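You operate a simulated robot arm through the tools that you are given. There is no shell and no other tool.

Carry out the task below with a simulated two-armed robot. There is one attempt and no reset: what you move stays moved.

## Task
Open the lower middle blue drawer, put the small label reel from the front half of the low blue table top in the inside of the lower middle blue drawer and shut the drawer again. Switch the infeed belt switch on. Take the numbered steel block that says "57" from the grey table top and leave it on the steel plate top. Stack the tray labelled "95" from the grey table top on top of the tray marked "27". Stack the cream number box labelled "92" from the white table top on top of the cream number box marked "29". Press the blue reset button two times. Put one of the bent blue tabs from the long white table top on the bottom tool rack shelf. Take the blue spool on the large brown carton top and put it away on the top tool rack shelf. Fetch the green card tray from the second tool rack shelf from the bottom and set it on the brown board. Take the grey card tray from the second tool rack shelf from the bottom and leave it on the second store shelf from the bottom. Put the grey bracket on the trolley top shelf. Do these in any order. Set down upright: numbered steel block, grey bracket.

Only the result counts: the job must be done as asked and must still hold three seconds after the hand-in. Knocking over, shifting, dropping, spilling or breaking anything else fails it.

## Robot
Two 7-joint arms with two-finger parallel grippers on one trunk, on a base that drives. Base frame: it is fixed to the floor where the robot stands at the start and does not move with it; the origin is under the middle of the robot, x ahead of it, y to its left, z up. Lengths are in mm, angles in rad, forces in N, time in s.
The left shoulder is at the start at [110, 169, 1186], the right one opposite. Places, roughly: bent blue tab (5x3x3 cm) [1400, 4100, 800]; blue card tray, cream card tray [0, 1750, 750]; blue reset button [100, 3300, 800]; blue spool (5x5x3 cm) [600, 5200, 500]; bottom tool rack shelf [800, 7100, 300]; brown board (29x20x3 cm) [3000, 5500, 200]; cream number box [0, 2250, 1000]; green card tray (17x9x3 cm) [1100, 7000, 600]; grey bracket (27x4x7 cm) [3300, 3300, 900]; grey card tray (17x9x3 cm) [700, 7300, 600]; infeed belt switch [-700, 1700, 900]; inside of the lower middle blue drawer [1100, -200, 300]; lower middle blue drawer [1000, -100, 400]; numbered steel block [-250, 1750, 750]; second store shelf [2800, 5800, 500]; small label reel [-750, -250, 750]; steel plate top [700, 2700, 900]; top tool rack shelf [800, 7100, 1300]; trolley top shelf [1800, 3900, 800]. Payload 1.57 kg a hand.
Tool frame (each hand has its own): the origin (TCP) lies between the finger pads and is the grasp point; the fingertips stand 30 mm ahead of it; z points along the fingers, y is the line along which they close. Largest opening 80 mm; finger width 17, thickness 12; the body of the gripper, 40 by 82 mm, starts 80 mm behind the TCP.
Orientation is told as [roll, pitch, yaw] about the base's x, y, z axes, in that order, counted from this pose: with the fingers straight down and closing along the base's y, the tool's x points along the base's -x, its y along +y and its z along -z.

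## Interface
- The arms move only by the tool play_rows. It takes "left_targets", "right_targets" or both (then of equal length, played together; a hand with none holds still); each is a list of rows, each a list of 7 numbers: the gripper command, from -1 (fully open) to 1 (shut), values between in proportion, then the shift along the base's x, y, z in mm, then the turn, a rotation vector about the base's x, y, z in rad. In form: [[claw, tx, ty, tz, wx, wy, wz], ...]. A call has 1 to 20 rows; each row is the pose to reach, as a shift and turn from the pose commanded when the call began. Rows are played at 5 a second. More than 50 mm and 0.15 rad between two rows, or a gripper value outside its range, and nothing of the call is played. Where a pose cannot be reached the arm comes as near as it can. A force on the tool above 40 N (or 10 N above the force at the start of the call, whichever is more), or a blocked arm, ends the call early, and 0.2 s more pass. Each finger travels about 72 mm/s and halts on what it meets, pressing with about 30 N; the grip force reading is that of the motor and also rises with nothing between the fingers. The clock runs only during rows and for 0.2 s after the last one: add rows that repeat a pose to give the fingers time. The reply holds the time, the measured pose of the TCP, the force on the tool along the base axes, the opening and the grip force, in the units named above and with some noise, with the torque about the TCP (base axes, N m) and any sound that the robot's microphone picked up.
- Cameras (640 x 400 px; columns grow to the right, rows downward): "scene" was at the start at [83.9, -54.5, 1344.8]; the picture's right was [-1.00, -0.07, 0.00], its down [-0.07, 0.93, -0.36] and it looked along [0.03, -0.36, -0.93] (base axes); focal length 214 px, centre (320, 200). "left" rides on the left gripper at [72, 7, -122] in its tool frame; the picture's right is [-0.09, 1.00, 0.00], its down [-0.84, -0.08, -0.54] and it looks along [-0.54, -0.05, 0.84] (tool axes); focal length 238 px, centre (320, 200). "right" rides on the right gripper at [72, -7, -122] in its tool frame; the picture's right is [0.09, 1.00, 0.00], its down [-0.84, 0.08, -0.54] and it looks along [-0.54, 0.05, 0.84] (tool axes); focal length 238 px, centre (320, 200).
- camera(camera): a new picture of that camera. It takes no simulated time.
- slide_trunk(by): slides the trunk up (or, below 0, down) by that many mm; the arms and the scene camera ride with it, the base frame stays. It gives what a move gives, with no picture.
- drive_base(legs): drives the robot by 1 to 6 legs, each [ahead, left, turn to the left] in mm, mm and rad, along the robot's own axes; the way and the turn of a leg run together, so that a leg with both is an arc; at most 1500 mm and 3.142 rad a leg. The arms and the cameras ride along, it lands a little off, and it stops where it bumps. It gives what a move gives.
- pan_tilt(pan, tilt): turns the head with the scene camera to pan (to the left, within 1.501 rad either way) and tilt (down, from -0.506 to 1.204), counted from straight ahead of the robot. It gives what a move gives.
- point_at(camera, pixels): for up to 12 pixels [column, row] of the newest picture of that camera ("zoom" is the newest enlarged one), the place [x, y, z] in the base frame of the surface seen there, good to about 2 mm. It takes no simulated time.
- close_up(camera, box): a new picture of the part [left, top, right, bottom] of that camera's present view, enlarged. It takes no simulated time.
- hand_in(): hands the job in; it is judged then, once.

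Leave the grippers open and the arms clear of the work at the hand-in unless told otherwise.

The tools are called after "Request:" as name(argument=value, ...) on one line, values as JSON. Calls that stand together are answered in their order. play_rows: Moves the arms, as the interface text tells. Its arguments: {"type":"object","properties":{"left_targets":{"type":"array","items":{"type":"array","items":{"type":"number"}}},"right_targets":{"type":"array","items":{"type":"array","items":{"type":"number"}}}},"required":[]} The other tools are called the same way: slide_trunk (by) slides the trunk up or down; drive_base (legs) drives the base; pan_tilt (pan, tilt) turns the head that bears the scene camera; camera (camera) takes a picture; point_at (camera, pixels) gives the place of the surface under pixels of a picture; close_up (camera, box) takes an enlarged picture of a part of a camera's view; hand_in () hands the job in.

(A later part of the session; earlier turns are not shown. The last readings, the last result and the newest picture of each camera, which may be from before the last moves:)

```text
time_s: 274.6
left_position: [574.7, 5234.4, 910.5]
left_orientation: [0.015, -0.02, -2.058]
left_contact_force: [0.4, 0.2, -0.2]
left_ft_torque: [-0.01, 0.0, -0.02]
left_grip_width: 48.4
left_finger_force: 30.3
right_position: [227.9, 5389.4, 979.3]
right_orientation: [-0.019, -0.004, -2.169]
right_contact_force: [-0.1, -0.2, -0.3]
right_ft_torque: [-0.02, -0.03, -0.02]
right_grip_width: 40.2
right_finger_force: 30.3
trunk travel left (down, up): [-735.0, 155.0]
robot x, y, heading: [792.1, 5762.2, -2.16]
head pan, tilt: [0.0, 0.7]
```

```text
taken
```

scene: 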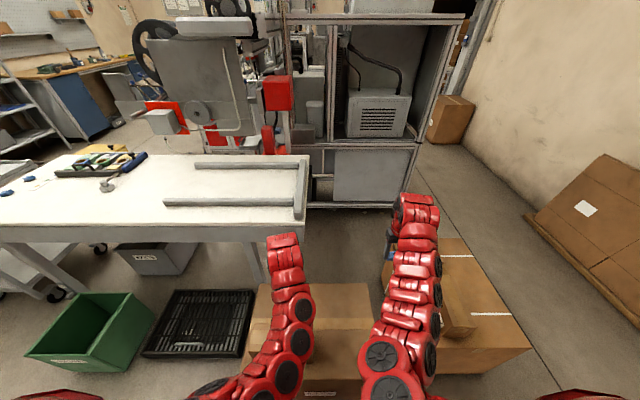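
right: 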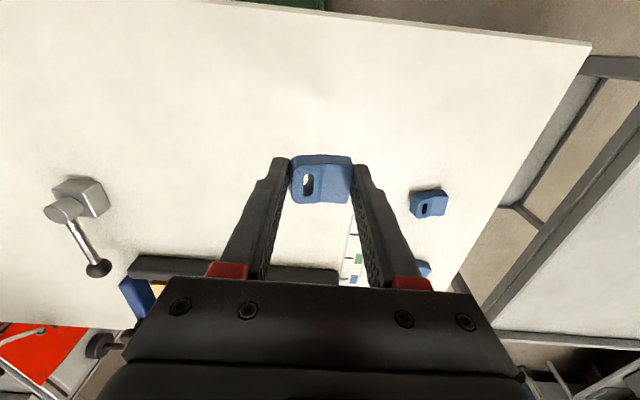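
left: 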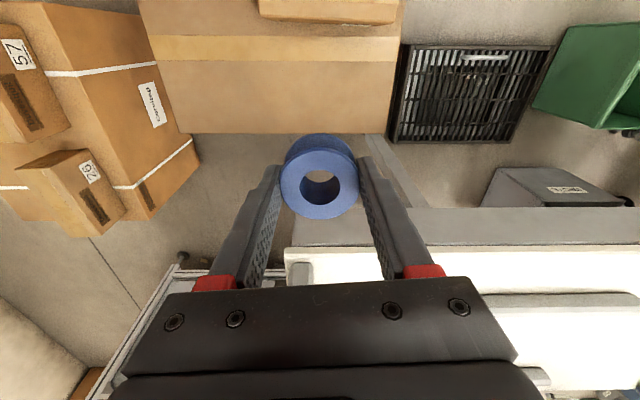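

The spool is held. Now I turn around to face the tool rack and look at it.

Request:
drive_base(legs=[[0, 0, 3.14]])

Request:
pan_tilt(pan=0.4, tilt=0.4)

Request:
camera(camera="scene")

Request:
close_up(camera="scene", box=[200, 60, 460, 280])

```text
time_s: 282.4
left_position: [1005.0, 6300.4, 911.2]
left_orientation: [0.015, -0.019, 1.096]
left_contact_force: [0.0, -0.3, -1.3]
left_ft_torque: [0.0, 0.0, -0.01]
left_grip_width: 48.4
left_finger_force: 29.8
right_position: [1355.2, 6150.2, 979.3]
right_orientation: [-0.018, -0.004, 0.991]
right_contact_force: [0.5, 0.3, 0.2]
right_ft_torque: [0.01, 0.03, 0.0]
right_grip_width: 40.1
right_finger_force: 30.3
trunk travel left (down, up): [-735.0, 155.0]
robot x, y, heading: [790.0, 5764.3, 0.999]
head pan, tilt: [0.0, 0.7]
```

```text
time_s: 283.2
left_position: [1004.7, 6298.8, 911.0]
left_orientation: [0.014, -0.019, 1.098]
left_contact_force: [0.5, 0.1, 0.0]
left_ft_torque: [0.02, -0.02, 0.04]
left_grip_width: 48.4
left_finger_force: 29.7
right_position: [1353.8, 6149.5, 980.2]
right_orientation: [-0.02, -0.003, 0.989]
right_contact_force: [0.7, -0.2, -0.4]
right_ft_torque: [-0.01, 0.02, -0.01]
right_grip_width: 40.2
right_finger_force: 30.4
trunk travel left (down, up): [-735.0, 155.0]
robot x, y, heading: [797.5, 5763.8, 1.0]
head pan, tilt: [0.4, 0.4]
```

```text
taken
```

scene: 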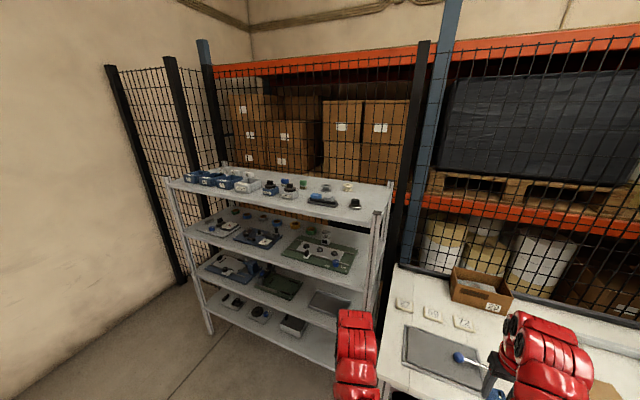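

```text
1.82 times, centred on (330, 170) of scene
```

zoom: 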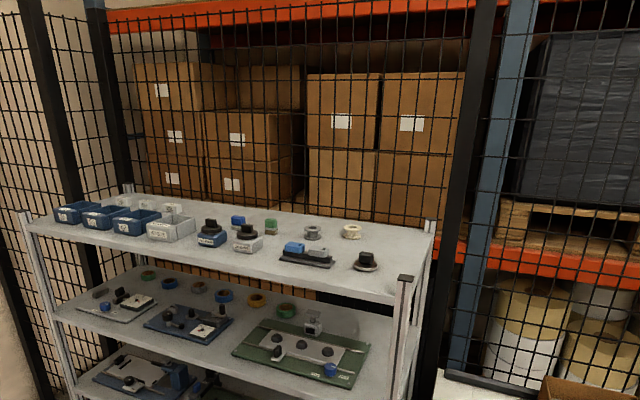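

I move left in front of the rack, and look shelf by shelf.

Request:
drive_base(legs=[[0, 780, -0.01]])

Request:
pan_tilt(pan=0.0, tilt=0.6)

Request:
camera(camera="scene")

```text
time_s: 287.4
left_position: [370.4, 6717.8, 911.5]
left_orientation: [0.013, -0.02, 1.085]
left_contact_force: [-0.3, -0.1, -1.0]
left_ft_torque: [0.01, 0.02, 0.01]
left_grip_width: 48.2
left_finger_force: 30.6
right_position: [716.9, 6563.4, 978.3]
right_orientation: [-0.019, -0.004, 0.977]
right_contact_force: [-0.1, 0.1, -0.4]
right_ft_torque: [0.01, -0.02, 0.02]
right_grip_width: 40.1
right_finger_force: 29.4
trunk travel left (down, up): [-735.0, 155.0]
robot x, y, heading: [150.6, 6184.4, 0.987]
head pan, tilt: [0.4, 0.4]
```

```text
time_s: 288.2
left_position: [370.4, 6716.5, 911.2]
left_orientation: [0.013, -0.019, 1.083]
left_contact_force: [-0.8, -0.1, -0.6]
left_ft_torque: [0.04, 0.0, 0.0]
left_grip_width: 48.2
left_finger_force: 30.3
right_position: [716.9, 6564.3, 978.6]
right_orientation: [-0.019, -0.004, 0.975]
right_contact_force: [-0.2, 0.4, -0.2]
right_ft_torque: [0.02, 0.0, 0.01]
right_grip_width: 40.1
right_finger_force: 29.7
trunk travel left (down, up): [-735.0, 155.0]
robot x, y, heading: [149.9, 6186.3, 0.985]
head pan, tilt: [0.0, 0.6]
```

```text
taken
```

scene: 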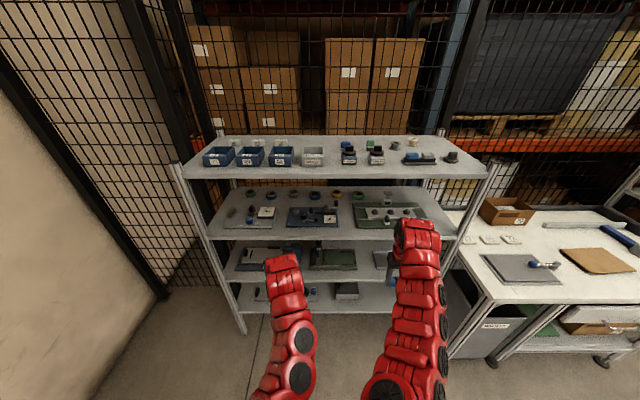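

Request:
point_at(camera="scene", pixels=[[186, 178], [484, 176], [330, 177], [440, 172], [340, 240], [300, 280], [330, 310], [320, 150], [440, 140], [235, 140], [290, 235], [320, 265]])

Request:
close_up(camera="scene", box=[170, 130, 500, 330])

Request:
close_up(camera="scene", box=[230, 235, 400, 315])

```text
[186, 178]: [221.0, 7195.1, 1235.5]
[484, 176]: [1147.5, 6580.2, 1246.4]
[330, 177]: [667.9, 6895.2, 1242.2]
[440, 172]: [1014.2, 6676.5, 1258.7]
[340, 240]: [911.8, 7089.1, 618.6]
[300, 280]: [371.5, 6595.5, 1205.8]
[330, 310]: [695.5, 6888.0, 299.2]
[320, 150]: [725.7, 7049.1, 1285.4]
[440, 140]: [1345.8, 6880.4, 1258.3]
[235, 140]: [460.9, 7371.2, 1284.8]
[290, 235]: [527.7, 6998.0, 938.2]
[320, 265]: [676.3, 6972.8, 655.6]
```

```text
1.94 times, centred on (335, 230) of scene
```

zoom: 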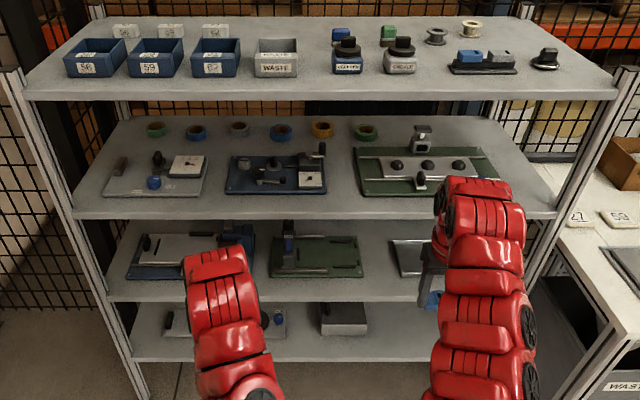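

```text
3.76 times, centred on (315, 275) of scene
```

zoom: 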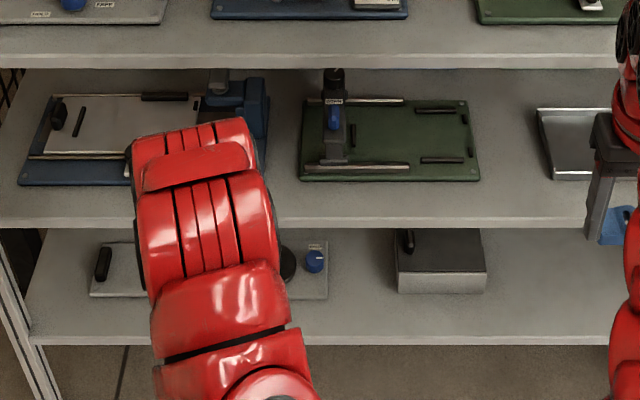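

Shelf heights: top 1258, third 938, second ≈618, bottom 299; front edge at u≈6136. First I find a free spot on the top shelf's front strip for the spool.

Request:
close_up(camera="scene", box=[260, 135, 420, 185])

Request:
point_at(camera="scene", pixels=[[297, 168], [297, 172], [330, 172], [330, 166], [330, 160], [330, 155], [313, 165], [349, 165], [390, 165], [390, 158], [280, 167], [470, 165]])

```text
4.00 times, centred on (340, 160) of scene
```

zoom: 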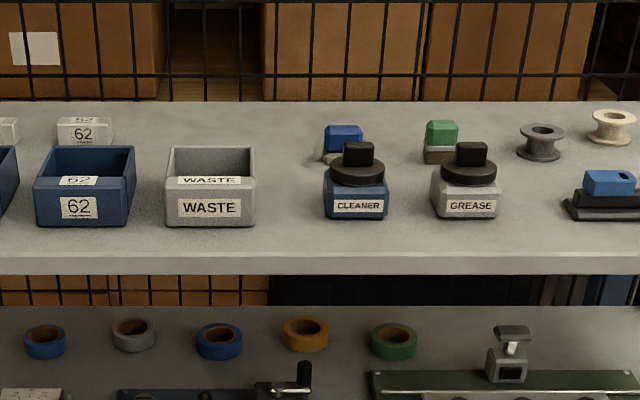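

```text
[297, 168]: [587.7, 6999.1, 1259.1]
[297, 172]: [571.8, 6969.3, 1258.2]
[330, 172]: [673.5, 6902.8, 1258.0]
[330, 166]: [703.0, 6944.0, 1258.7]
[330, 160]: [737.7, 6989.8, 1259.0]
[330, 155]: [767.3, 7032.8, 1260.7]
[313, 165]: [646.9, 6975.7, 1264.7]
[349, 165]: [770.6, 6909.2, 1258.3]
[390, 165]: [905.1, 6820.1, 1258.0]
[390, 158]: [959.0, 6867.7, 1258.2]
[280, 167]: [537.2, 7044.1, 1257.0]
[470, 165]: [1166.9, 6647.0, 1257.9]
```

I raise the trunk fully, pull the right hand back, and raise the left hand to z≈1320.

Request:
slide_trunk(by=155)

Request:
play_rows(left_targets=[[1, 10, 15, 43, 0, 0, -0.02], [1, 20, 30, 86, 0, 0, -0.04], [1, 30, 45, 129, 0, 0, -0.06], [1, 40, 60, 172, 0, 0, -0.08], [1, 50, 75, 215, 0, 0, -0.093], [1, 60, 90, 255, 0, 0, -0.093], [1, 60, 90, 255, 0, 0, -0.093]], right_targets=[[1, -10, -16, 0, 0, 0, 0], [1, -20, -32, 0, 0, 0, 0], [1, -30, -48, 0, 0, 0, 0], [1, -40, -64, 0, 0, 0, 0], [1, -55, -84, 0, 0, 0, 0], [1, -55, -84, 0, 0, 0, 0], [1, -55, -84, 0, 0, 0, 0]])

```text
time_s: 290.0
left_position: [369.5, 6717.2, 1064.8]
left_orientation: [0.014, -0.019, 1.084]
left_contact_force: [0.0, 0.3, -0.9]
left_ft_torque: [0.0, -0.03, -0.02]
left_grip_width: 48.5
left_finger_force: 30.4
right_position: [717.3, 6563.1, 1133.8]
right_orientation: [-0.018, -0.004, 0.975]
right_contact_force: [-0.4, -0.4, -0.1]
right_ft_torque: [0.03, -0.01, 0.0]
right_grip_width: 40.1
right_finger_force: 30.0
trunk travel left (down, up): [-890.0, 0.0]
robot x, y, heading: [148.5, 6187.2, 0.976]
head pan, tilt: [0.0, 0.6]
```

```text
time_s: 291.6
left_position: [430.6, 6809.9, 1317.3]
left_orientation: [0.015, -0.019, 0.992]
left_contact_force: [0.5, 1.1, -0.5]
left_ft_torque: [-0.03, 0.0, -0.01]
left_grip_width: 48.1
left_finger_force: 29.9
left hand out of reach, approached as far as the arm can: row 1, 2, 3, 4
right_position: [664.6, 6494.1, 1075.8]
right_orientation: [-0.019, -0.008, 0.977]
right_contact_force: [-0.6, 0.3, 0.1]
right_ft_torque: [-0.02, 0.0, -0.04]
right_grip_width: 40.2
right_finger_force: 30.0
right hand out of reach, approached as far as the arm can: row 1, 2, 3, 4, 5, 6, 7
trunk travel left (down, up): [-890.0, 0.0]
robot x, y, heading: [155.0, 6186.7, 0.987]
head pan, tilt: [0.0, 0.6]
```

Request:
drive_base(legs=[[180, -160, 0]])

Request:
camera(camera="left")

Request:
camera(camera="scene")

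```text
time_s: 293.4
left_position: [657.3, 6874.3, 1318.3]
left_orientation: [0.013, -0.019, 0.989]
left_contact_force: [-0.7, 1.6, 0.4]
left_ft_torque: [-0.02, -0.04, 0.0]
left_grip_width: 48.1
left_finger_force: 30.3
right_position: [892.8, 6558.6, 1077.7]
right_orientation: [-0.016, -0.01, 0.971]
right_contact_force: [-0.5, 0.0, 0.0]
right_ft_torque: [-0.02, -0.02, 0.01]
right_grip_width: 40.2
right_finger_force: 30.0
trunk travel left (down, up): [-890.0, 0.0]
robot x, y, heading: [381.0, 6252.4, 0.982]
head pan, tilt: [0.0, 0.6]
```

```text
taken
```

left: 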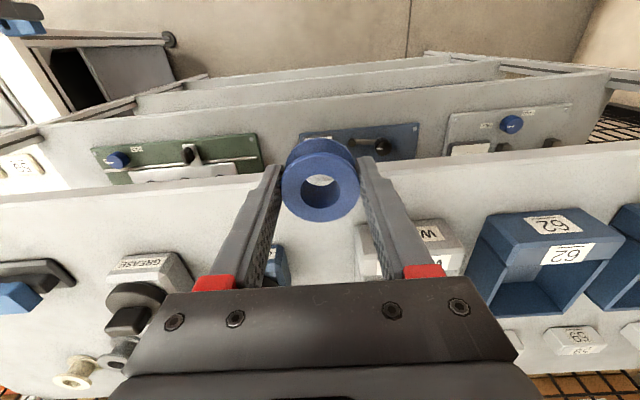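

```text
taken
```

scene: 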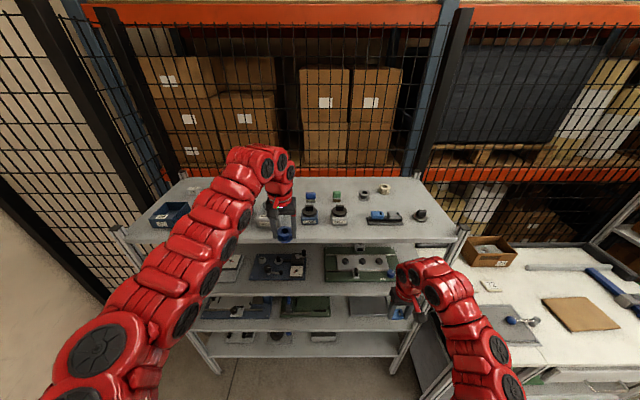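

Request:
point_at(camera="left", pixels=[[365, 228], [440, 222], [285, 250], [280, 285], [330, 240], [320, 275], [250, 230], [345, 165], [180, 255]])

```text
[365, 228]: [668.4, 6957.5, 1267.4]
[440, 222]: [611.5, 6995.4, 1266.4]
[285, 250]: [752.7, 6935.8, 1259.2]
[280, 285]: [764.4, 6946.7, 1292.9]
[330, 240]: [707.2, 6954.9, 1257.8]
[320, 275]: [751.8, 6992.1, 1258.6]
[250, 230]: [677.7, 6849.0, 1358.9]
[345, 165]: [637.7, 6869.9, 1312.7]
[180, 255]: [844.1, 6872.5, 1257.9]
```

The gap between WASTE and CLEANER is v 3170–3254. I move the spool forward to u≈6170, v≈3212, then lower.

Request:
play_rows(left_targets=[[1, 18, 23, 0, 0, 0, 0], [1, 37, 47, 0, 0, 0, 0], [1, 37, 47, -10, 0, 0, 0], [1, 37, 47, -20, 0, 0, 0], [1, 37, 47, -25, 0, 0, 0], [1, 37, 47, -25, 0, 0, 0]])

Request:
camera(camera="left")

```text
time_s: 294.8
left_position: [691.8, 6915.2, 1292.8]
left_orientation: [0.01, -0.02, 0.99]
left_contact_force: [1.2, -1.2, 4.6]
left_ft_torque: [-0.1, -0.19, -0.01]
left_grip_width: 48.4
left_finger_force: 30.4
left hand out of reach, approached as far as the arm can: row 2, 3, 4, 5, 6
right_position: [892.8, 6557.6, 1077.8]
right_orientation: [-0.016, -0.012, 0.973]
right_contact_force: [-0.3, 0.8, -0.1]
right_ft_torque: [-0.01, 0.0, -0.01]
right_grip_width: 40.3
right_finger_force: 29.8
trunk travel left (down, up): [-890.0, 0.0]
robot x, y, heading: [379.3, 6252.0, 0.982]
head pan, tilt: [0.0, 0.6]
```

```text
taken
```

left: 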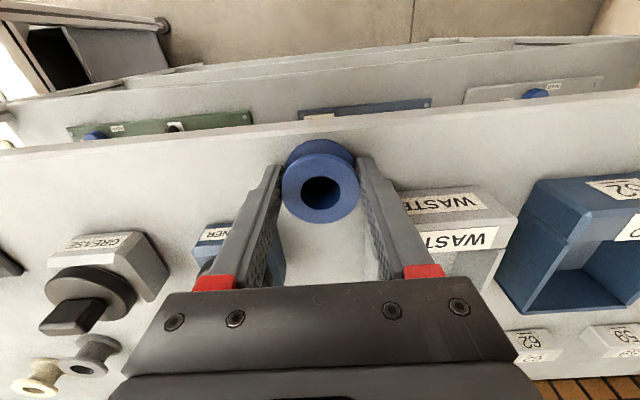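

It touches, but sits very near the front edge. I lift 10 mm, drive 22 mm closer, and set down again.

Request:
play_rows(left_targets=[[1, 0, 0, 10, 0, 0, 0], [1, 0, 0, 10, 0, 0, 0]])

Request:
drive_base(legs=[[22, 0, 0]])

Request:
camera(camera="left")

```text
time_s: 295.4
left_position: [690.3, 6914.3, 1300.8]
left_orientation: [0.015, -0.019, 0.989]
left_contact_force: [0.2, -0.1, -0.2]
left_ft_torque: [-0.01, 0.0, 0.02]
left_grip_width: 48.2
left_finger_force: 29.7
right_position: [892.6, 6557.3, 1077.7]
right_orientation: [-0.018, -0.008, 0.973]
right_contact_force: [-0.8, -0.8, 0.9]
right_ft_torque: [-0.02, -0.01, -0.03]
right_grip_width: 40.0
right_finger_force: 29.9
trunk travel left (down, up): [-890.0, 0.0]
robot x, y, heading: [380.9, 6249.2, 0.976]
head pan, tilt: [0.0, 0.6]
```

```text
time_s: 296.2
left_position: [699.7, 6928.0, 1304.1]
left_orientation: [0.014, -0.024, 0.99]
left_contact_force: [-0.7, -0.2, -0.3]
left_ft_torque: [0.07, 0.0, -0.02]
left_grip_width: 48.4
left_finger_force: 29.9
right_position: [902.5, 6572.5, 1079.0]
right_orientation: [-0.018, -0.015, 0.972]
right_contact_force: [-0.1, -0.3, 0.2]
right_ft_torque: [0.01, -0.03, 0.04]
right_grip_width: 40.3
right_finger_force: 30.2
trunk travel left (down, up): [-890.0, 0.0]
robot x, y, heading: [392.3, 6269.1, 0.983]
head pan, tilt: [0.0, 0.6]
```

```text
taken
```

left: 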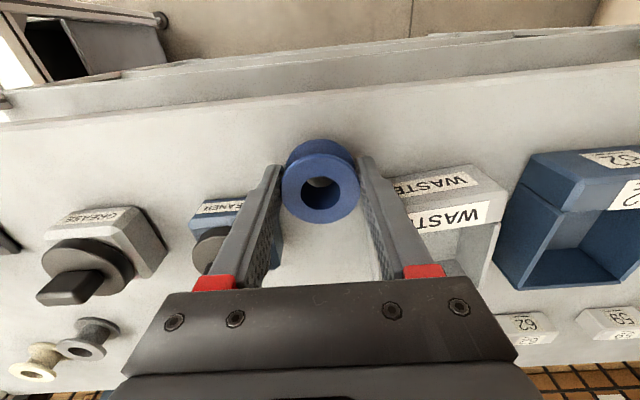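

Better (u≈6179). I lower, shift 3 mm away from WASTE, open only to 54 mm and rise.

Request:
play_rows(left_targets=[[1, 2.5, -1.6, -6, 0, 0, 0], [1, 2.5, -1.6, -11, 0, 0, 0], [1, 2.5, -1.6, -12, 0, 0, 0], [0.1, 2.5, -1.6, -12, 0, 0, 0], [-0.33, 2.5, -1.6, -12, 0, 0, 0], [-0.33, 2.5, -1.6, -12, 0, 0, 0]])

Request:
camera(camera="left")

```text
time_s: 297.6
left_position: [701.1, 6928.7, 1289.4]
left_orientation: [0.014, -0.021, 0.989]
left_contact_force: [-2.3, 1.6, 18.1]
left_ft_torque: [-0.38, -0.34, 0.01]
left_grip_width: 50.5
left_finger_force: 0.1
right_position: [904.0, 6574.3, 1078.1]
right_orientation: [-0.016, -0.011, 0.971]
right_contact_force: [0.3, -0.1, -0.5]
right_ft_torque: [0.02, -0.02, 0.02]
right_grip_width: 40.1
right_finger_force: 30.2
trunk travel left (down, up): [-890.0, 0.0]
robot x, y, heading: [389.9, 6274.2, 0.982]
head pan, tilt: [0.0, 0.6]
```

```text
taken
```

left: 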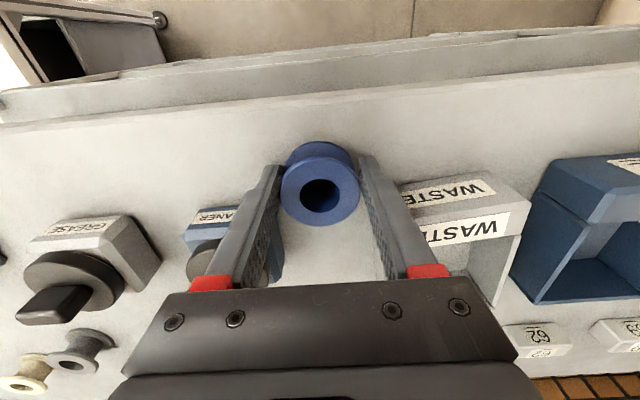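

Request:
play_rows(left_targets=[[-0.33, 0, 0, 2, 0, 0, 0], [-0.33, 0, 0, 3, 0, 0, 0], [-0.33, 0, 0, 3, 0, 0, 0]])

Request:
camera(camera="left")

```text
time_s: 298.4
left_position: [705.2, 6928.9, 1292.1]
left_orientation: [0.014, -0.02, 0.989]
left_contact_force: [0.2, -0.3, 0.6]
left_ft_torque: [0.02, 0.0, -0.01]
left_grip_width: 53.4
left_finger_force: 0.0
right_position: [903.9, 6575.1, 1078.1]
right_orientation: [-0.017, -0.011, 0.973]
right_contact_force: [0.0, -0.8, 0.1]
right_ft_torque: [-0.02, -0.04, 0.0]
right_grip_width: 40.4
right_finger_force: 29.7
trunk travel left (down, up): [-890.0, 0.0]
robot x, y, heading: [389.8, 6266.1, 0.982]
head pan, tilt: [0.0, 0.6]
```

```text
taken
```

left: 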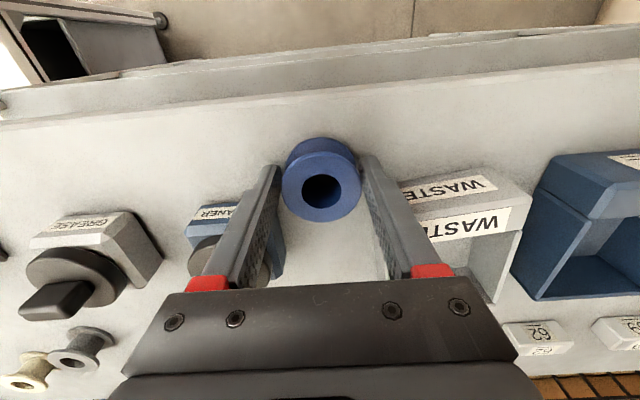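

Released; rise and back off.

Request:
play_rows(left_targets=[[-0.33, 0, 0, 15, 0, 0, 0], [-0.33, 0, 0, 35, 0, 0, 0], [-0.33, 0, 0, 50, 0, 0, 0], [-0.33, 0, 0, 50, 0, 0, 0]])

Request:
camera(camera="left")

```text
time_s: 299.4
left_position: [704.0, 6920.9, 1323.8]
left_orientation: [0.014, -0.018, 0.989]
left_contact_force: [-0.2, 0.7, 0.6]
left_ft_torque: [0.01, -0.02, -0.04]
left_grip_width: 53.1
left_finger_force: 0.1
left hand out of reach, approached as far as the arm can: row 2, 3, 4
right_position: [904.3, 6575.6, 1077.5]
right_orientation: [-0.017, -0.009, 0.972]
right_contact_force: [0.0, -0.1, 1.1]
right_ft_torque: [-0.02, -0.01, 0.0]
right_grip_width: 40.0
right_finger_force: 29.7
trunk travel left (down, up): [-890.0, 0.0]
robot x, y, heading: [390.7, 6272.1, 0.984]
head pan, tilt: [0.0, 0.6]
```

```text
taken
```

left: 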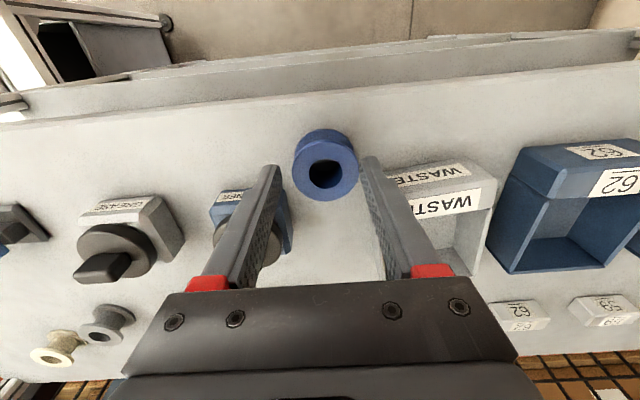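

Request:
drive_base(legs=[[-230, 0, 0]])

Request:
camera(camera="scene")

Request:
close_up(camera="scene", box=[230, 140, 400, 240])

```text
time_s: 301.2
left_position: [574.7, 6727.6, 1324.0]
left_orientation: [0.013, -0.019, 0.99]
left_contact_force: [-0.6, -0.3, 0.2]
left_ft_torque: [-0.01, 0.0, -0.01]
left_grip_width: 53.6
left_finger_force: 0.1
right_position: [774.8, 6382.5, 1077.9]
right_orientation: [-0.019, -0.009, 0.971]
right_contact_force: [-0.2, 0.5, 0.1]
right_ft_torque: [-0.01, -0.04, 0.01]
right_grip_width: 40.2
right_finger_force: 30.1
trunk travel left (down, up): [-890.0, 0.0]
robot x, y, heading: [257.1, 6077.1, 0.981]
head pan, tilt: [0.0, 0.6]
```

```text
taken
```

scene: 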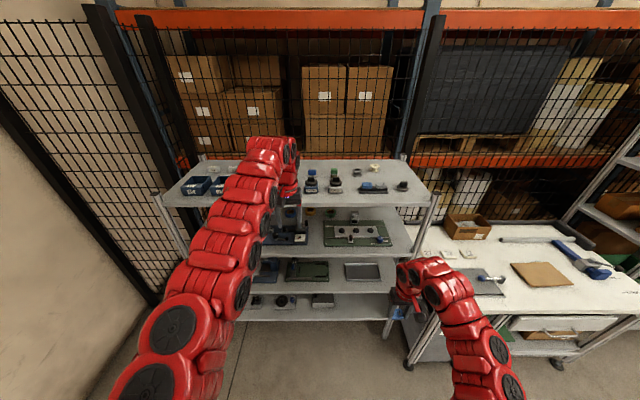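

```text
3.76 times, centred on (315, 190) of scene
```

zoom: 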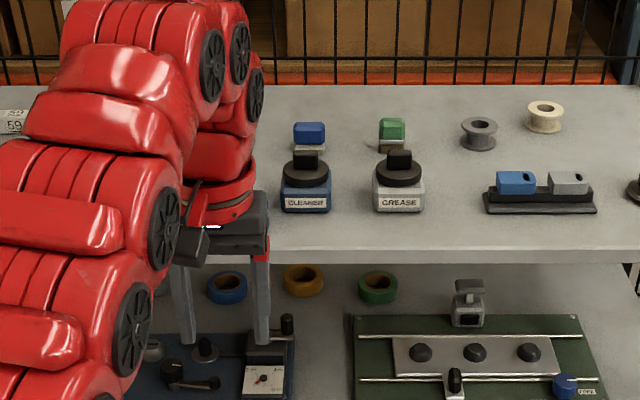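

Now I lower the trunk to view the second and bottom shelves.

Request:
slide_trunk(by=-400)

Request:
pan_tilt(pan=0.0, tilt=0.6)

Request:
camera(camera="scene")

Request:
close_up(camera="scene", box=[170, 120, 450, 300])

```text
time_s: 305.0
left_position: [573.8, 6726.4, 923.3]
left_orientation: [0.013, -0.019, 0.989]
left_contact_force: [0.8, 0.4, -0.4]
left_ft_torque: [0.0, 0.01, -0.01]
left_grip_width: 53.2
left_finger_force: 0.1
right_position: [775.3, 6381.4, 678.1]
right_orientation: [-0.013, -0.008, 0.972]
right_contact_force: [0.2, -0.1, 0.2]
right_ft_torque: [-0.01, 0.02, 0.02]
right_grip_width: 40.2
right_finger_force: 29.9
trunk travel left (down, up): [-490.0, 400.0]
robot x, y, heading: [263.7, 6077.6, 0.979]
head pan, tilt: [0.0, 0.6]
```

```text
time_s: 305.6
left_position: [574.1, 6726.1, 924.5]
left_orientation: [0.015, -0.019, 0.99]
left_contact_force: [0.1, 0.6, -1.2]
left_ft_torque: [-0.01, 0.02, 0.01]
left_grip_width: 53.2
left_finger_force: 0.0
right_position: [774.3, 6381.4, 677.6]
right_orientation: [-0.015, -0.009, 0.973]
right_contact_force: [0.2, 0.0, 0.1]
right_ft_torque: [-0.02, 0.02, 0.03]
right_grip_width: 40.6
right_finger_force: 29.7
trunk travel left (down, up): [-490.0, 400.0]
robot x, y, heading: [262.3, 6075.1, 0.986]
head pan, tilt: [0.0, 0.6]
```

```text
taken
```

scene: 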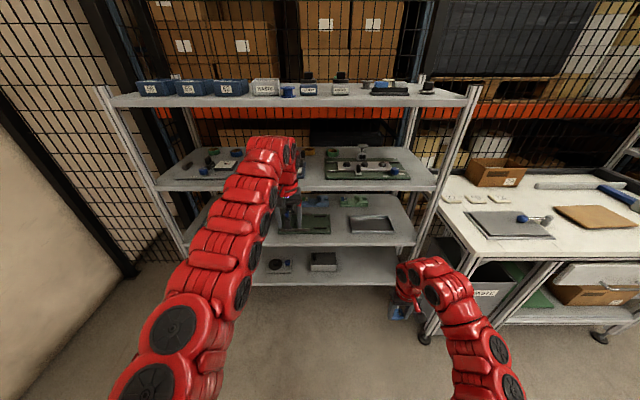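

```text
2.22 times, centred on (310, 210) of scene
```

zoom: 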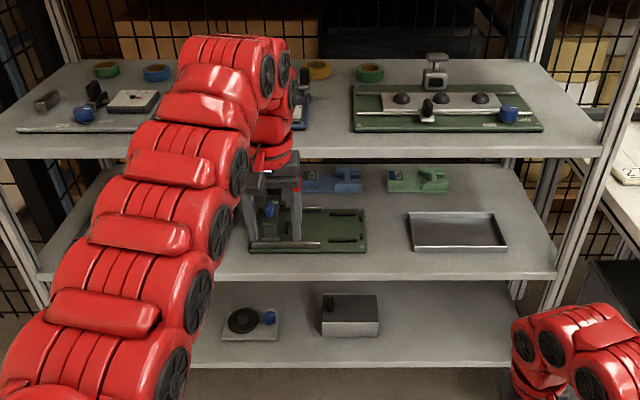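

The spool stands on the top shelf. The green and blue trays at the back of the second shelf have the same shape as the earlier ones. First I place the tab on the bottom shelf: pull the left hand back, lower the trunk.

Request:
play_rows(left_targets=[[-0.33, -25, -38, -10, 0, 0, 0], [-0.33, -50, -76, -20, 0, 0, 0], [-0.33, -75, -114, -30, 0, 0, 0], [-0.33, -100, -152, -40, 0, 0, 0], [-0.33, -126, -192, -50, 0, 0, 0], [-0.33, -126, -192, -50, 0, 0, 0]])

Request:
slide_trunk(by=-280)

Request:
camera(camera="scene")

Request:
close_up(camera="scene", box=[170, 100, 470, 300])

```text
time_s: 307.0
left_position: [530.0, 6641.0, 912.3]
left_orientation: [0.015, -0.02, 0.988]
left_contact_force: [0.7, 0.9, 0.9]
left_ft_torque: [0.03, 0.02, -0.02]
left_grip_width: 52.9
left_finger_force: 0.0
left hand out of reach, approached as far as the arm can: row 3, 4, 5, 6
right_position: [775.4, 6382.0, 676.7]
right_orientation: [-0.016, -0.007, 0.972]
right_contact_force: [0.2, -0.1, -0.2]
right_ft_torque: [0.0, -0.01, -0.01]
right_grip_width: 40.2
right_finger_force: 29.7
trunk travel left (down, up): [-490.0, 400.0]
robot x, y, heading: [258.7, 6075.8, 0.979]
head pan, tilt: [0.0, 0.6]
```

```text
time_s: 309.8
left_position: [530.9, 6641.5, 632.2]
left_orientation: [0.014, -0.019, 0.989]
left_contact_force: [-0.2, 0.3, 0.7]
left_ft_torque: [0.01, 0.0, 0.02]
left_grip_width: 53.1
left_finger_force: 0.1
right_position: [774.3, 6383.0, 396.7]
right_orientation: [-0.016, -0.008, 0.971]
right_contact_force: [0.4, -0.5, -0.3]
right_ft_torque: [-0.04, -0.01, 0.04]
right_grip_width: 40.1
right_finger_force: 30.3
trunk travel left (down, up): [-210.0, 680.0]
robot x, y, heading: [261.0, 6071.2, 0.985]
head pan, tilt: [0.0, 0.6]
```

```text
taken
```

scene: 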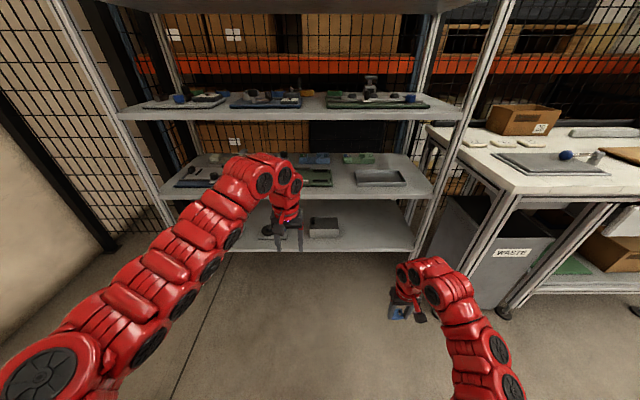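

```text
2.00 times, centred on (320, 200) of scene
```

zoom: 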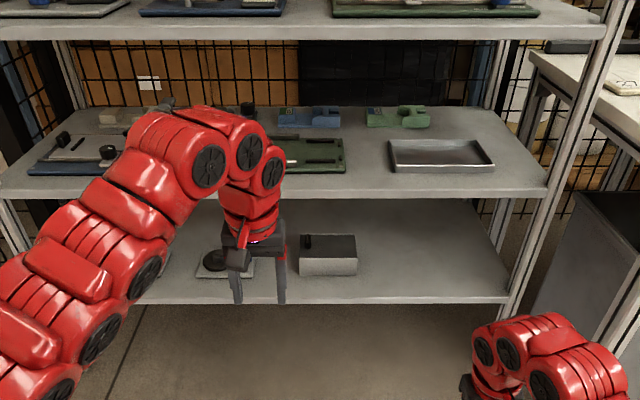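

Request:
point_at(camera="zoom", pixels=[[420, 285], [460, 240], [420, 240], [357, 275], [328, 240], [500, 290], [440, 295], [440, 187], [440, 150], [395, 122], [372, 125], [430, 125]])

Request:
close_up(camera="scene", box=[340, 140, 410, 190])

```text
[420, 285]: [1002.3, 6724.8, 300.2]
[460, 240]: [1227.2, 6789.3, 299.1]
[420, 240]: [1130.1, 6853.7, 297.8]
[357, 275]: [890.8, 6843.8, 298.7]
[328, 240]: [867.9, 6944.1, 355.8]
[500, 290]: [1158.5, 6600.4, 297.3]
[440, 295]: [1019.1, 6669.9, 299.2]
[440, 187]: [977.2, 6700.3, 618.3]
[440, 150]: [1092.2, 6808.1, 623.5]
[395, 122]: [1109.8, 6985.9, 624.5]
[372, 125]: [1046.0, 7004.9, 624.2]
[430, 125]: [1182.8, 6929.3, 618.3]
```

```text
8.00 times, centred on (375, 165) of scene
```

zoom: 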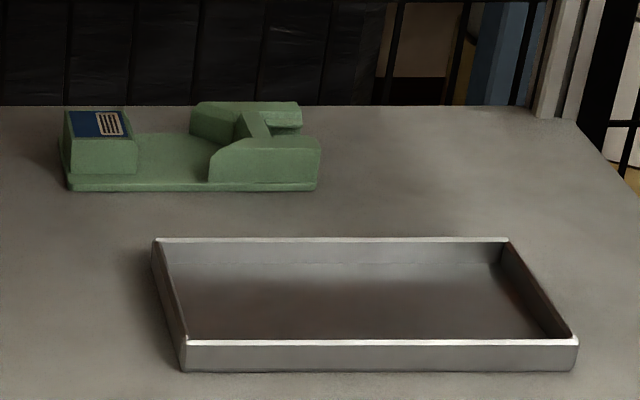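

I lower and pull back the left hand so that it will not enter the rack when I drive ahead.

Request:
play_rows(left_targets=[[-0.33, 0, 0, -45, 0, 0, 0], [-0.33, 0, 0, -90, 0, 0, 0], [-0.33, 0, 0, -135, 0, 0, 0], [-0.33, 0, 0, -180, 0, 0, 0], [-0.33, -22, -33, -200, 0, 0, 0], [-0.33, -44, -66, -200, 0, 0, 0], [-0.33, -66, -100, -200, 0, 0, 0], [-0.33, -88, -134, -200, 0, 0, 0], [-0.33, -105, -159, -200, 0, 0, 0], [-0.33, -105, -159, -200, 0, 0, 0]])

```text
time_s: 312.0
left_position: [408.9, 6500.1, 428.6]
left_orientation: [0.02, -0.029, 0.991]
left_contact_force: [-0.5, 0.3, -0.1]
left_ft_torque: [0.02, -0.02, 0.0]
left_grip_width: 53.3
left_finger_force: 0.1
left hand out of reach, approached as far as the arm can: row 1, 2, 3, 4, 5, 6, 7, 8, 9, 10
right_position: [774.1, 6381.3, 398.2]
right_orientation: [-0.018, -0.008, 0.975]
right_contact_force: [1.1, 0.0, -0.9]
right_ft_torque: [0.0, 0.0, -0.03]
right_grip_width: 40.1
right_finger_force: 29.4
trunk travel left (down, up): [-210.0, 680.0]
robot x, y, heading: [260.3, 6075.8, 0.985]
head pan, tilt: [0.0, 0.6]
```

I tilt the right hand 45° forward.

Request:
play_rows(right_targets=[[1, 0, 0, 0, 0.1095, -0.0717, 0], [1, 0, 0, 0, 0.219, -0.1433, 0], [1, 0, 0, 0, 0.3285, -0.215, 0], [1, 0, 0, 0, 0.438, -0.2867, 0], [1, 0, 0, 0, 0.5475, -0.3583, 0], [1, 0, 0, 0, 0.657, -0.43, 0], [1, 0, 0, 0, 0.657, -0.43, 0]])

Request:
drive_base(legs=[[310, 0, 0]])

Request:
camera(camera="right")

Request:
camera(camera="scene")

```text
time_s: 313.6
left_position: [410.2, 6499.0, 428.8]
left_orientation: [0.019, -0.032, 0.99]
left_contact_force: [-0.3, 0.1, -0.6]
left_ft_torque: [-0.01, -0.01, 0.01]
left_grip_width: 53.1
left_finger_force: 0.0
right_position: [775.6, 6380.8, 397.4]
right_orientation: [0.002, -0.794, 0.964]
right_contact_force: [1.0, -0.5, 0.3]
right_ft_torque: [0.0, 0.01, 0.03]
right_grip_width: 40.1
right_finger_force: 30.3
trunk travel left (down, up): [-210.0, 680.0]
robot x, y, heading: [259.5, 6076.8, 0.979]
head pan, tilt: [0.0, 0.6]
```

```text
time_s: 315.7
left_position: [574.6, 6749.5, 428.5]
left_orientation: [0.02, -0.031, 0.993]
left_contact_force: [-0.5, 0.1, -0.1]
left_ft_torque: [0.02, 0.0, -0.06]
left_grip_width: 53.2
left_finger_force: 0.0
right_position: [939.9, 6629.7, 398.0]
right_orientation: [0.002, -0.794, 0.968]
right_contact_force: [-0.2, 0.1, -0.8]
right_ft_torque: [-0.01, 0.0, -0.04]
right_grip_width: 40.1
right_finger_force: 29.7
trunk travel left (down, up): [-210.0, 680.0]
robot x, y, heading: [426.8, 6325.2, 0.987]
head pan, tilt: [0.0, 0.6]
```

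```text
taken
```

right: 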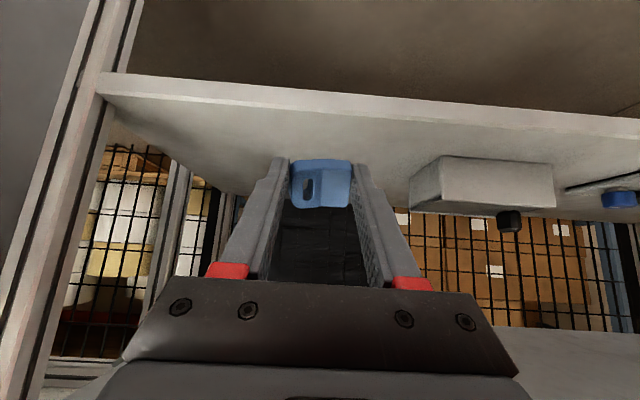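

```text
taken
```

scene: 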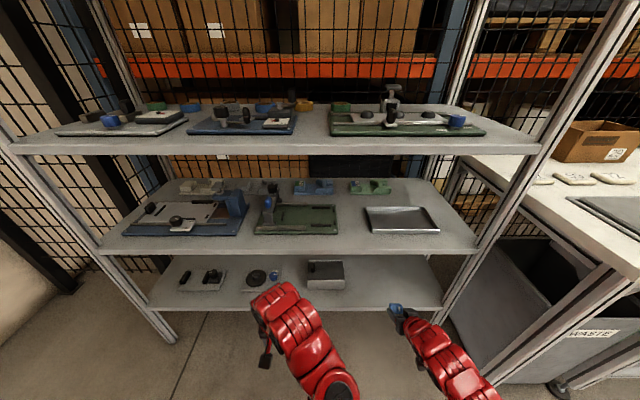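

I move the tab in over the bottom shelf at z≈350 then lower until contact.

Request:
play_rows(right_targets=[[1, 16, 25, -24, 0, 0, 0], [1, 33, 50, -45, 0, 0, 0], [1, 50, 76, -45, 0, 0, 0], [1, 66, 101, -45, 0, 0, 0], [1, 66, 101, -52, 0, 0, 0], [1, 66, 101, -58, 0, 0, 0], [1, 66, 101, -61, 0, 0, 0], [1, 66, 101, -61, 0, 0, 0]])

Request:
camera(camera="right")

Request:
camera(camera="scene")

```text
time_s: 317.5
left_position: [573.9, 6749.4, 428.9]
left_orientation: [0.019, -0.032, 0.993]
left_contact_force: [-0.1, -0.1, 0.2]
left_ft_torque: [0.03, -0.03, 0.0]
left_grip_width: 53.3
left_finger_force: 0.0
right_position: [1005.4, 6730.7, 339.5]
right_orientation: [0.002, -0.793, 0.969]
right_contact_force: [0.3, -0.9, 0.4]
right_ft_torque: [-0.01, 0.0, 0.04]
right_grip_width: 40.0
right_finger_force: 30.3
trunk travel left (down, up): [-210.0, 680.0]
robot x, y, heading: [426.4, 6325.8, 0.98]
head pan, tilt: [0.0, 0.6]
```

```text
taken
```

right: 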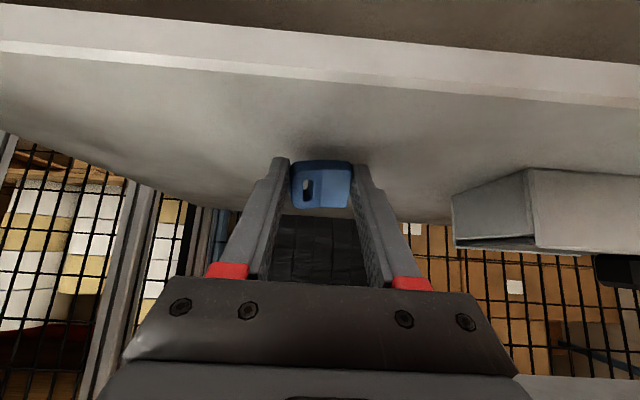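

```text
taken
```

scene: 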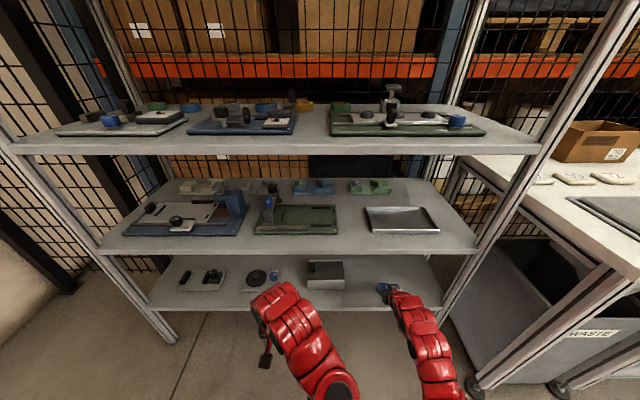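

Request:
play_rows(right_targets=[[1, 0, 0, -3, 0, 0, 0], [1, 0, 0, -6, 0, 0, 0], [1, 0, 0, -8, 0, 0, 0], [1, 0, 0, -8, 0, 0, 0]])

```text
time_s: 318.5
left_position: [574.4, 6749.1, 428.6]
left_orientation: [0.021, -0.031, 0.995]
left_contact_force: [0.8, -0.6, 0.5]
left_ft_torque: [-0.01, -0.01, 0.01]
left_grip_width: 53.3
left_finger_force: 0.1
right_position: [1005.9, 6730.5, 328.9]
right_orientation: [0.001, -0.794, 0.969]
right_contact_force: [-0.2, -0.3, -0.5]
right_ft_torque: [0.02, -0.03, 0.01]
right_grip_width: 40.0
right_finger_force: 30.0
trunk travel left (down, up): [-210.0, 680.0]
robot x, y, heading: [423.7, 6324.7, 0.985]
head pan, tilt: [0.0, 0.6]
```

Request:
play_rows(right_targets=[[1, 0, 0, -1.5, 0, 0, 0], [1, 0, 0, -3, 0, 0, 0], [1, 0, 0, -3, 0, 0, 0]])

Request:
close_up(camera="scene", box=[360, 265, 420, 310])

```text
time_s: 319.3
left_position: [575.1, 6748.3, 428.7]
left_orientation: [0.019, -0.032, 0.995]
left_contact_force: [0.1, 0.7, -0.3]
left_ft_torque: [0.02, -0.01, -0.03]
left_grip_width: 53.0
left_finger_force: 0.0
right_position: [1004.9, 6730.0, 326.5]
right_orientation: [0.0, -0.797, 0.968]
right_contact_force: [0.5, 0.0, 4.9]
right_ft_torque: [0.1, -0.04, -0.03]
right_grip_width: 39.8
right_finger_force: 29.9
trunk travel left (down, up): [-210.0, 680.0]
robot x, y, heading: [427.8, 6324.9, 0.981]
head pan, tilt: [0.0, 0.6]
```

```text
8.89 times, centred on (390, 288) of scene
```

zoom: 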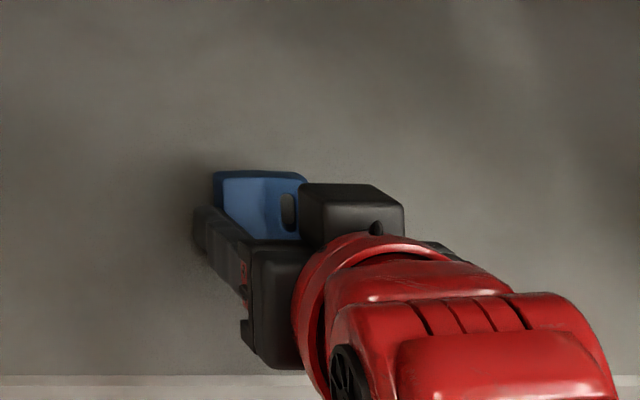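

Contact. I open slowly, then withdraw back and up along the tool axis.

Request:
play_rows(right_targets=[[0.2, 0, 0, 0.5, 0, 0, 0], [-0.3, 0, 0, 0.5, 0, 0, 0], [-0.6, 0, 0, 0.5, 0, 0, 0], [-0.6, 0, 0, 0.5, 0, 0, 0], [-0.6, -8, -12, 15, 0, 0, 0], [-0.6, -20, -30, 25, 0, 0, 0], [-0.6, -40, -62, 30, 0, 0, 0], [-0.6, -66, -101, 30, 0, 0, 0], [-0.6, -66, -101, 30, 0, 0, 0]])

Request:
close_up(camera="scene", box=[340, 255, 440, 320])

```text
time_s: 321.3
left_position: [574.1, 6748.6, 429.3]
left_orientation: [0.019, -0.032, 0.994]
left_contact_force: [1.1, 0.4, 0.6]
left_ft_torque: [-0.01, -0.05, 0.0]
left_grip_width: 53.2
left_finger_force: 0.1
right_position: [939.5, 6632.7, 356.2]
right_orientation: [0.001, -0.796, 0.967]
right_contact_force: [0.4, 0.3, 1.3]
right_ft_torque: [0.02, 0.02, -0.04]
right_grip_width: 63.8
right_finger_force: 0.1
trunk travel left (down, up): [-210.0, 680.0]
robot x, y, heading: [427.2, 6323.8, 0.985]
head pan, tilt: [0.0, 0.6]
```

```text
6.15 times, centred on (390, 288) of scene
```

zoom: 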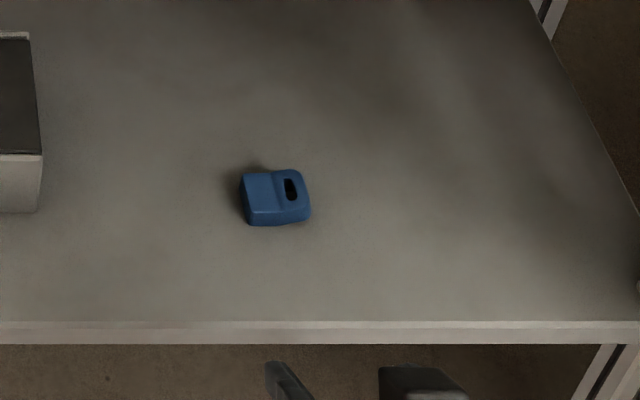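

The tab lies flat on the bottom shelf. Now the trays: close-up of the second shelf.

Request:
close_up(camera="scene", box=[170, 165, 300, 250])

Request:
close_up(camera="scene", box=[335, 170, 405, 215])

```text
4.71 times, centred on (235, 208) of scene
```

zoom: 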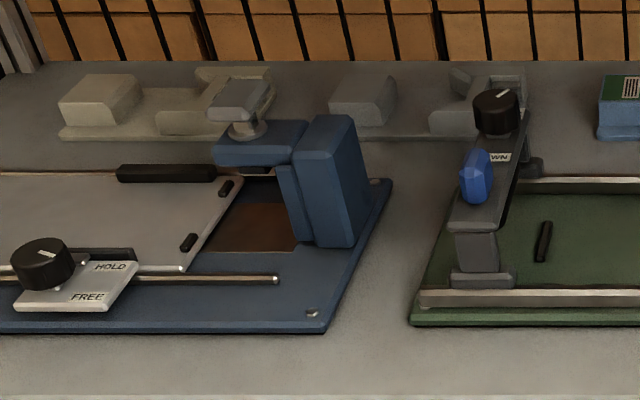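

```text
8.89 times, centred on (370, 192) of scene
```

zoom: 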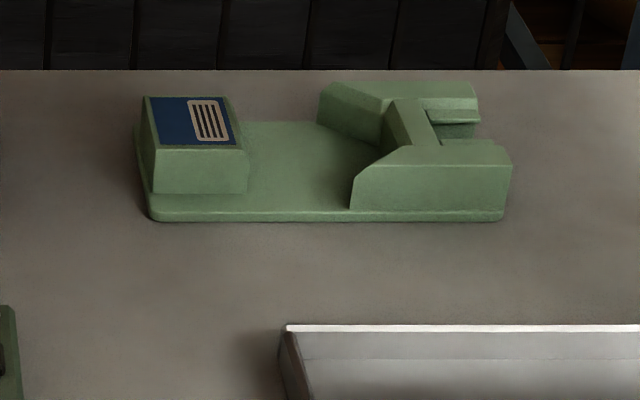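

Request:
point_at(camera="zoom", pixels=[[150, 155], [243, 155], [230, 100], [148, 98], [155, 215], [500, 217], [245, 190], [360, 170], [508, 165], [290, 328], [192, 120], [300, 217]])

Request:
close_up(camera="scene", box=[225, 170, 300, 215])

```text
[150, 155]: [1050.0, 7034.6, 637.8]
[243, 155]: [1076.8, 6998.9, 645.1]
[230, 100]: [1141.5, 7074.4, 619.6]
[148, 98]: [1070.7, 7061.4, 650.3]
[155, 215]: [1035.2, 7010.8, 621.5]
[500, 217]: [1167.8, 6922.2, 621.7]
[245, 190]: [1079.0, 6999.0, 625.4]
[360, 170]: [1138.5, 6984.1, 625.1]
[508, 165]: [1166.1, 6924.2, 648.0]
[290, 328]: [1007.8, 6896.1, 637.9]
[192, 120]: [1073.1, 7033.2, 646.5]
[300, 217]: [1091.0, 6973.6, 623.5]
```

```text
8.53 times, centred on (262, 192) of scene
```

zoom: 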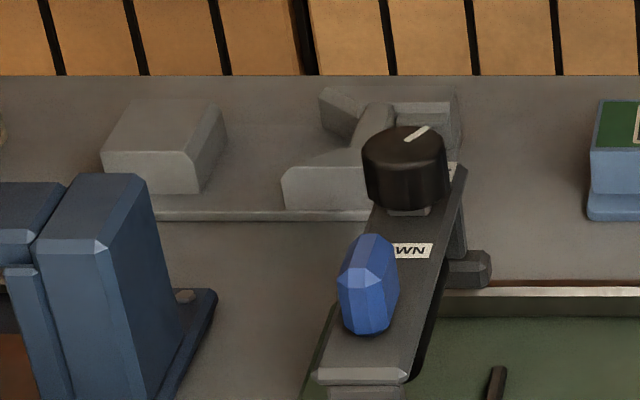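

I back off 300 mm; the hand camera sits on the hand's underside when tilted forward, so I will roll the right hand 180° about its axis (camera on top) before going into the shelf.

Request:
drive_base(legs=[[-310, 0, 0]])

Request:
play_rows(right_targets=[[-0.6, 10, 15, 20, 0.0553, 0.0845, -0.101], [-0.6, 20, 30, 40, 0.1107, 0.169, -0.202], [-0.6, 30, 45, 60, 0.166, 0.2534, -0.303], [-0.6, 40, 60, 80, 0.2214, 0.3379, -0.4039], [-0.6, 50, 75, 100, 0.2767, 0.4224, -0.5049], [-0.6, 60, 90, 120, 0.332, 0.5069, -0.6059], [-0.6, 70, 105, 140, 0.3874, 0.5914, -0.7069], [-0.6, 80, 120, 160, 0.4427, 0.6758, -0.8079], [-0.6, 90, 135, 180, 0.4981, 0.7603, -0.9089], [-0.6, 100, 150, 200, 0.5534, 0.8448, -1.0098], [-0.6, 110, 165, 220, 0.6087, 0.9293, -1.1108], [-0.6, 110, 165, 220, 0.6087, 0.9293, -1.1108]])

Request:
camera(camera="scene")

```text
time_s: 323.3
left_position: [405.8, 6494.7, 428.2]
left_orientation: [0.02, -0.031, 0.992]
left_contact_force: [-0.3, 0.3, 0.1]
left_ft_torque: [0.01, -0.01, -0.02]
left_grip_width: 53.3
left_finger_force: 0.0
right_position: [772.0, 6377.0, 356.9]
right_orientation: [0.003, -0.793, 0.965]
right_contact_force: [0.9, -0.4, 0.6]
right_ft_torque: [-0.03, 0.0, 0.01]
right_grip_width: 63.8
right_finger_force: 0.0
trunk travel left (down, up): [-210.0, 680.0]
robot x, y, heading: [257.8, 6071.8, 0.984]
head pan, tilt: [0.0, 0.6]
```

```text
time_s: 325.9
left_position: [405.9, 6493.8, 428.2]
left_orientation: [0.019, -0.03, 0.991]
left_contact_force: [-0.4, -0.1, -1.1]
left_ft_torque: [0.03, -0.03, 0.01]
left_grip_width: 53.1
left_finger_force: 0.2
right_position: [880.2, 6542.4, 577.9]
right_orientation: [0.77, 0.007, -0.601]
right_contact_force: [0.0, 0.3, 0.7]
right_ft_torque: [0.01, 0.0, 0.02]
right_grip_width: 64.3
right_finger_force: 0.2
trunk travel left (down, up): [-210.0, 680.0]
robot x, y, heading: [259.3, 6071.3, 0.984]
head pan, tilt: [0.0, 0.6]
```

```text
taken
```

scene: 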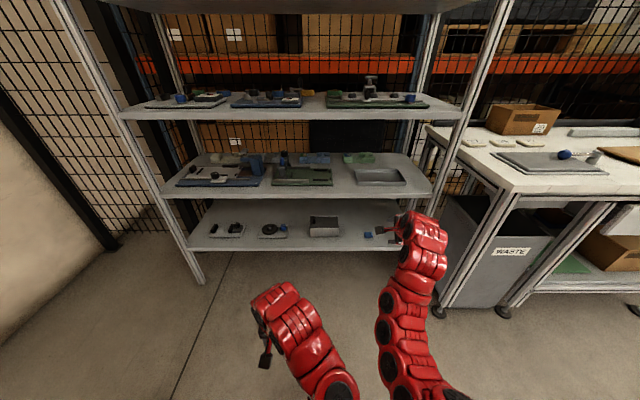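

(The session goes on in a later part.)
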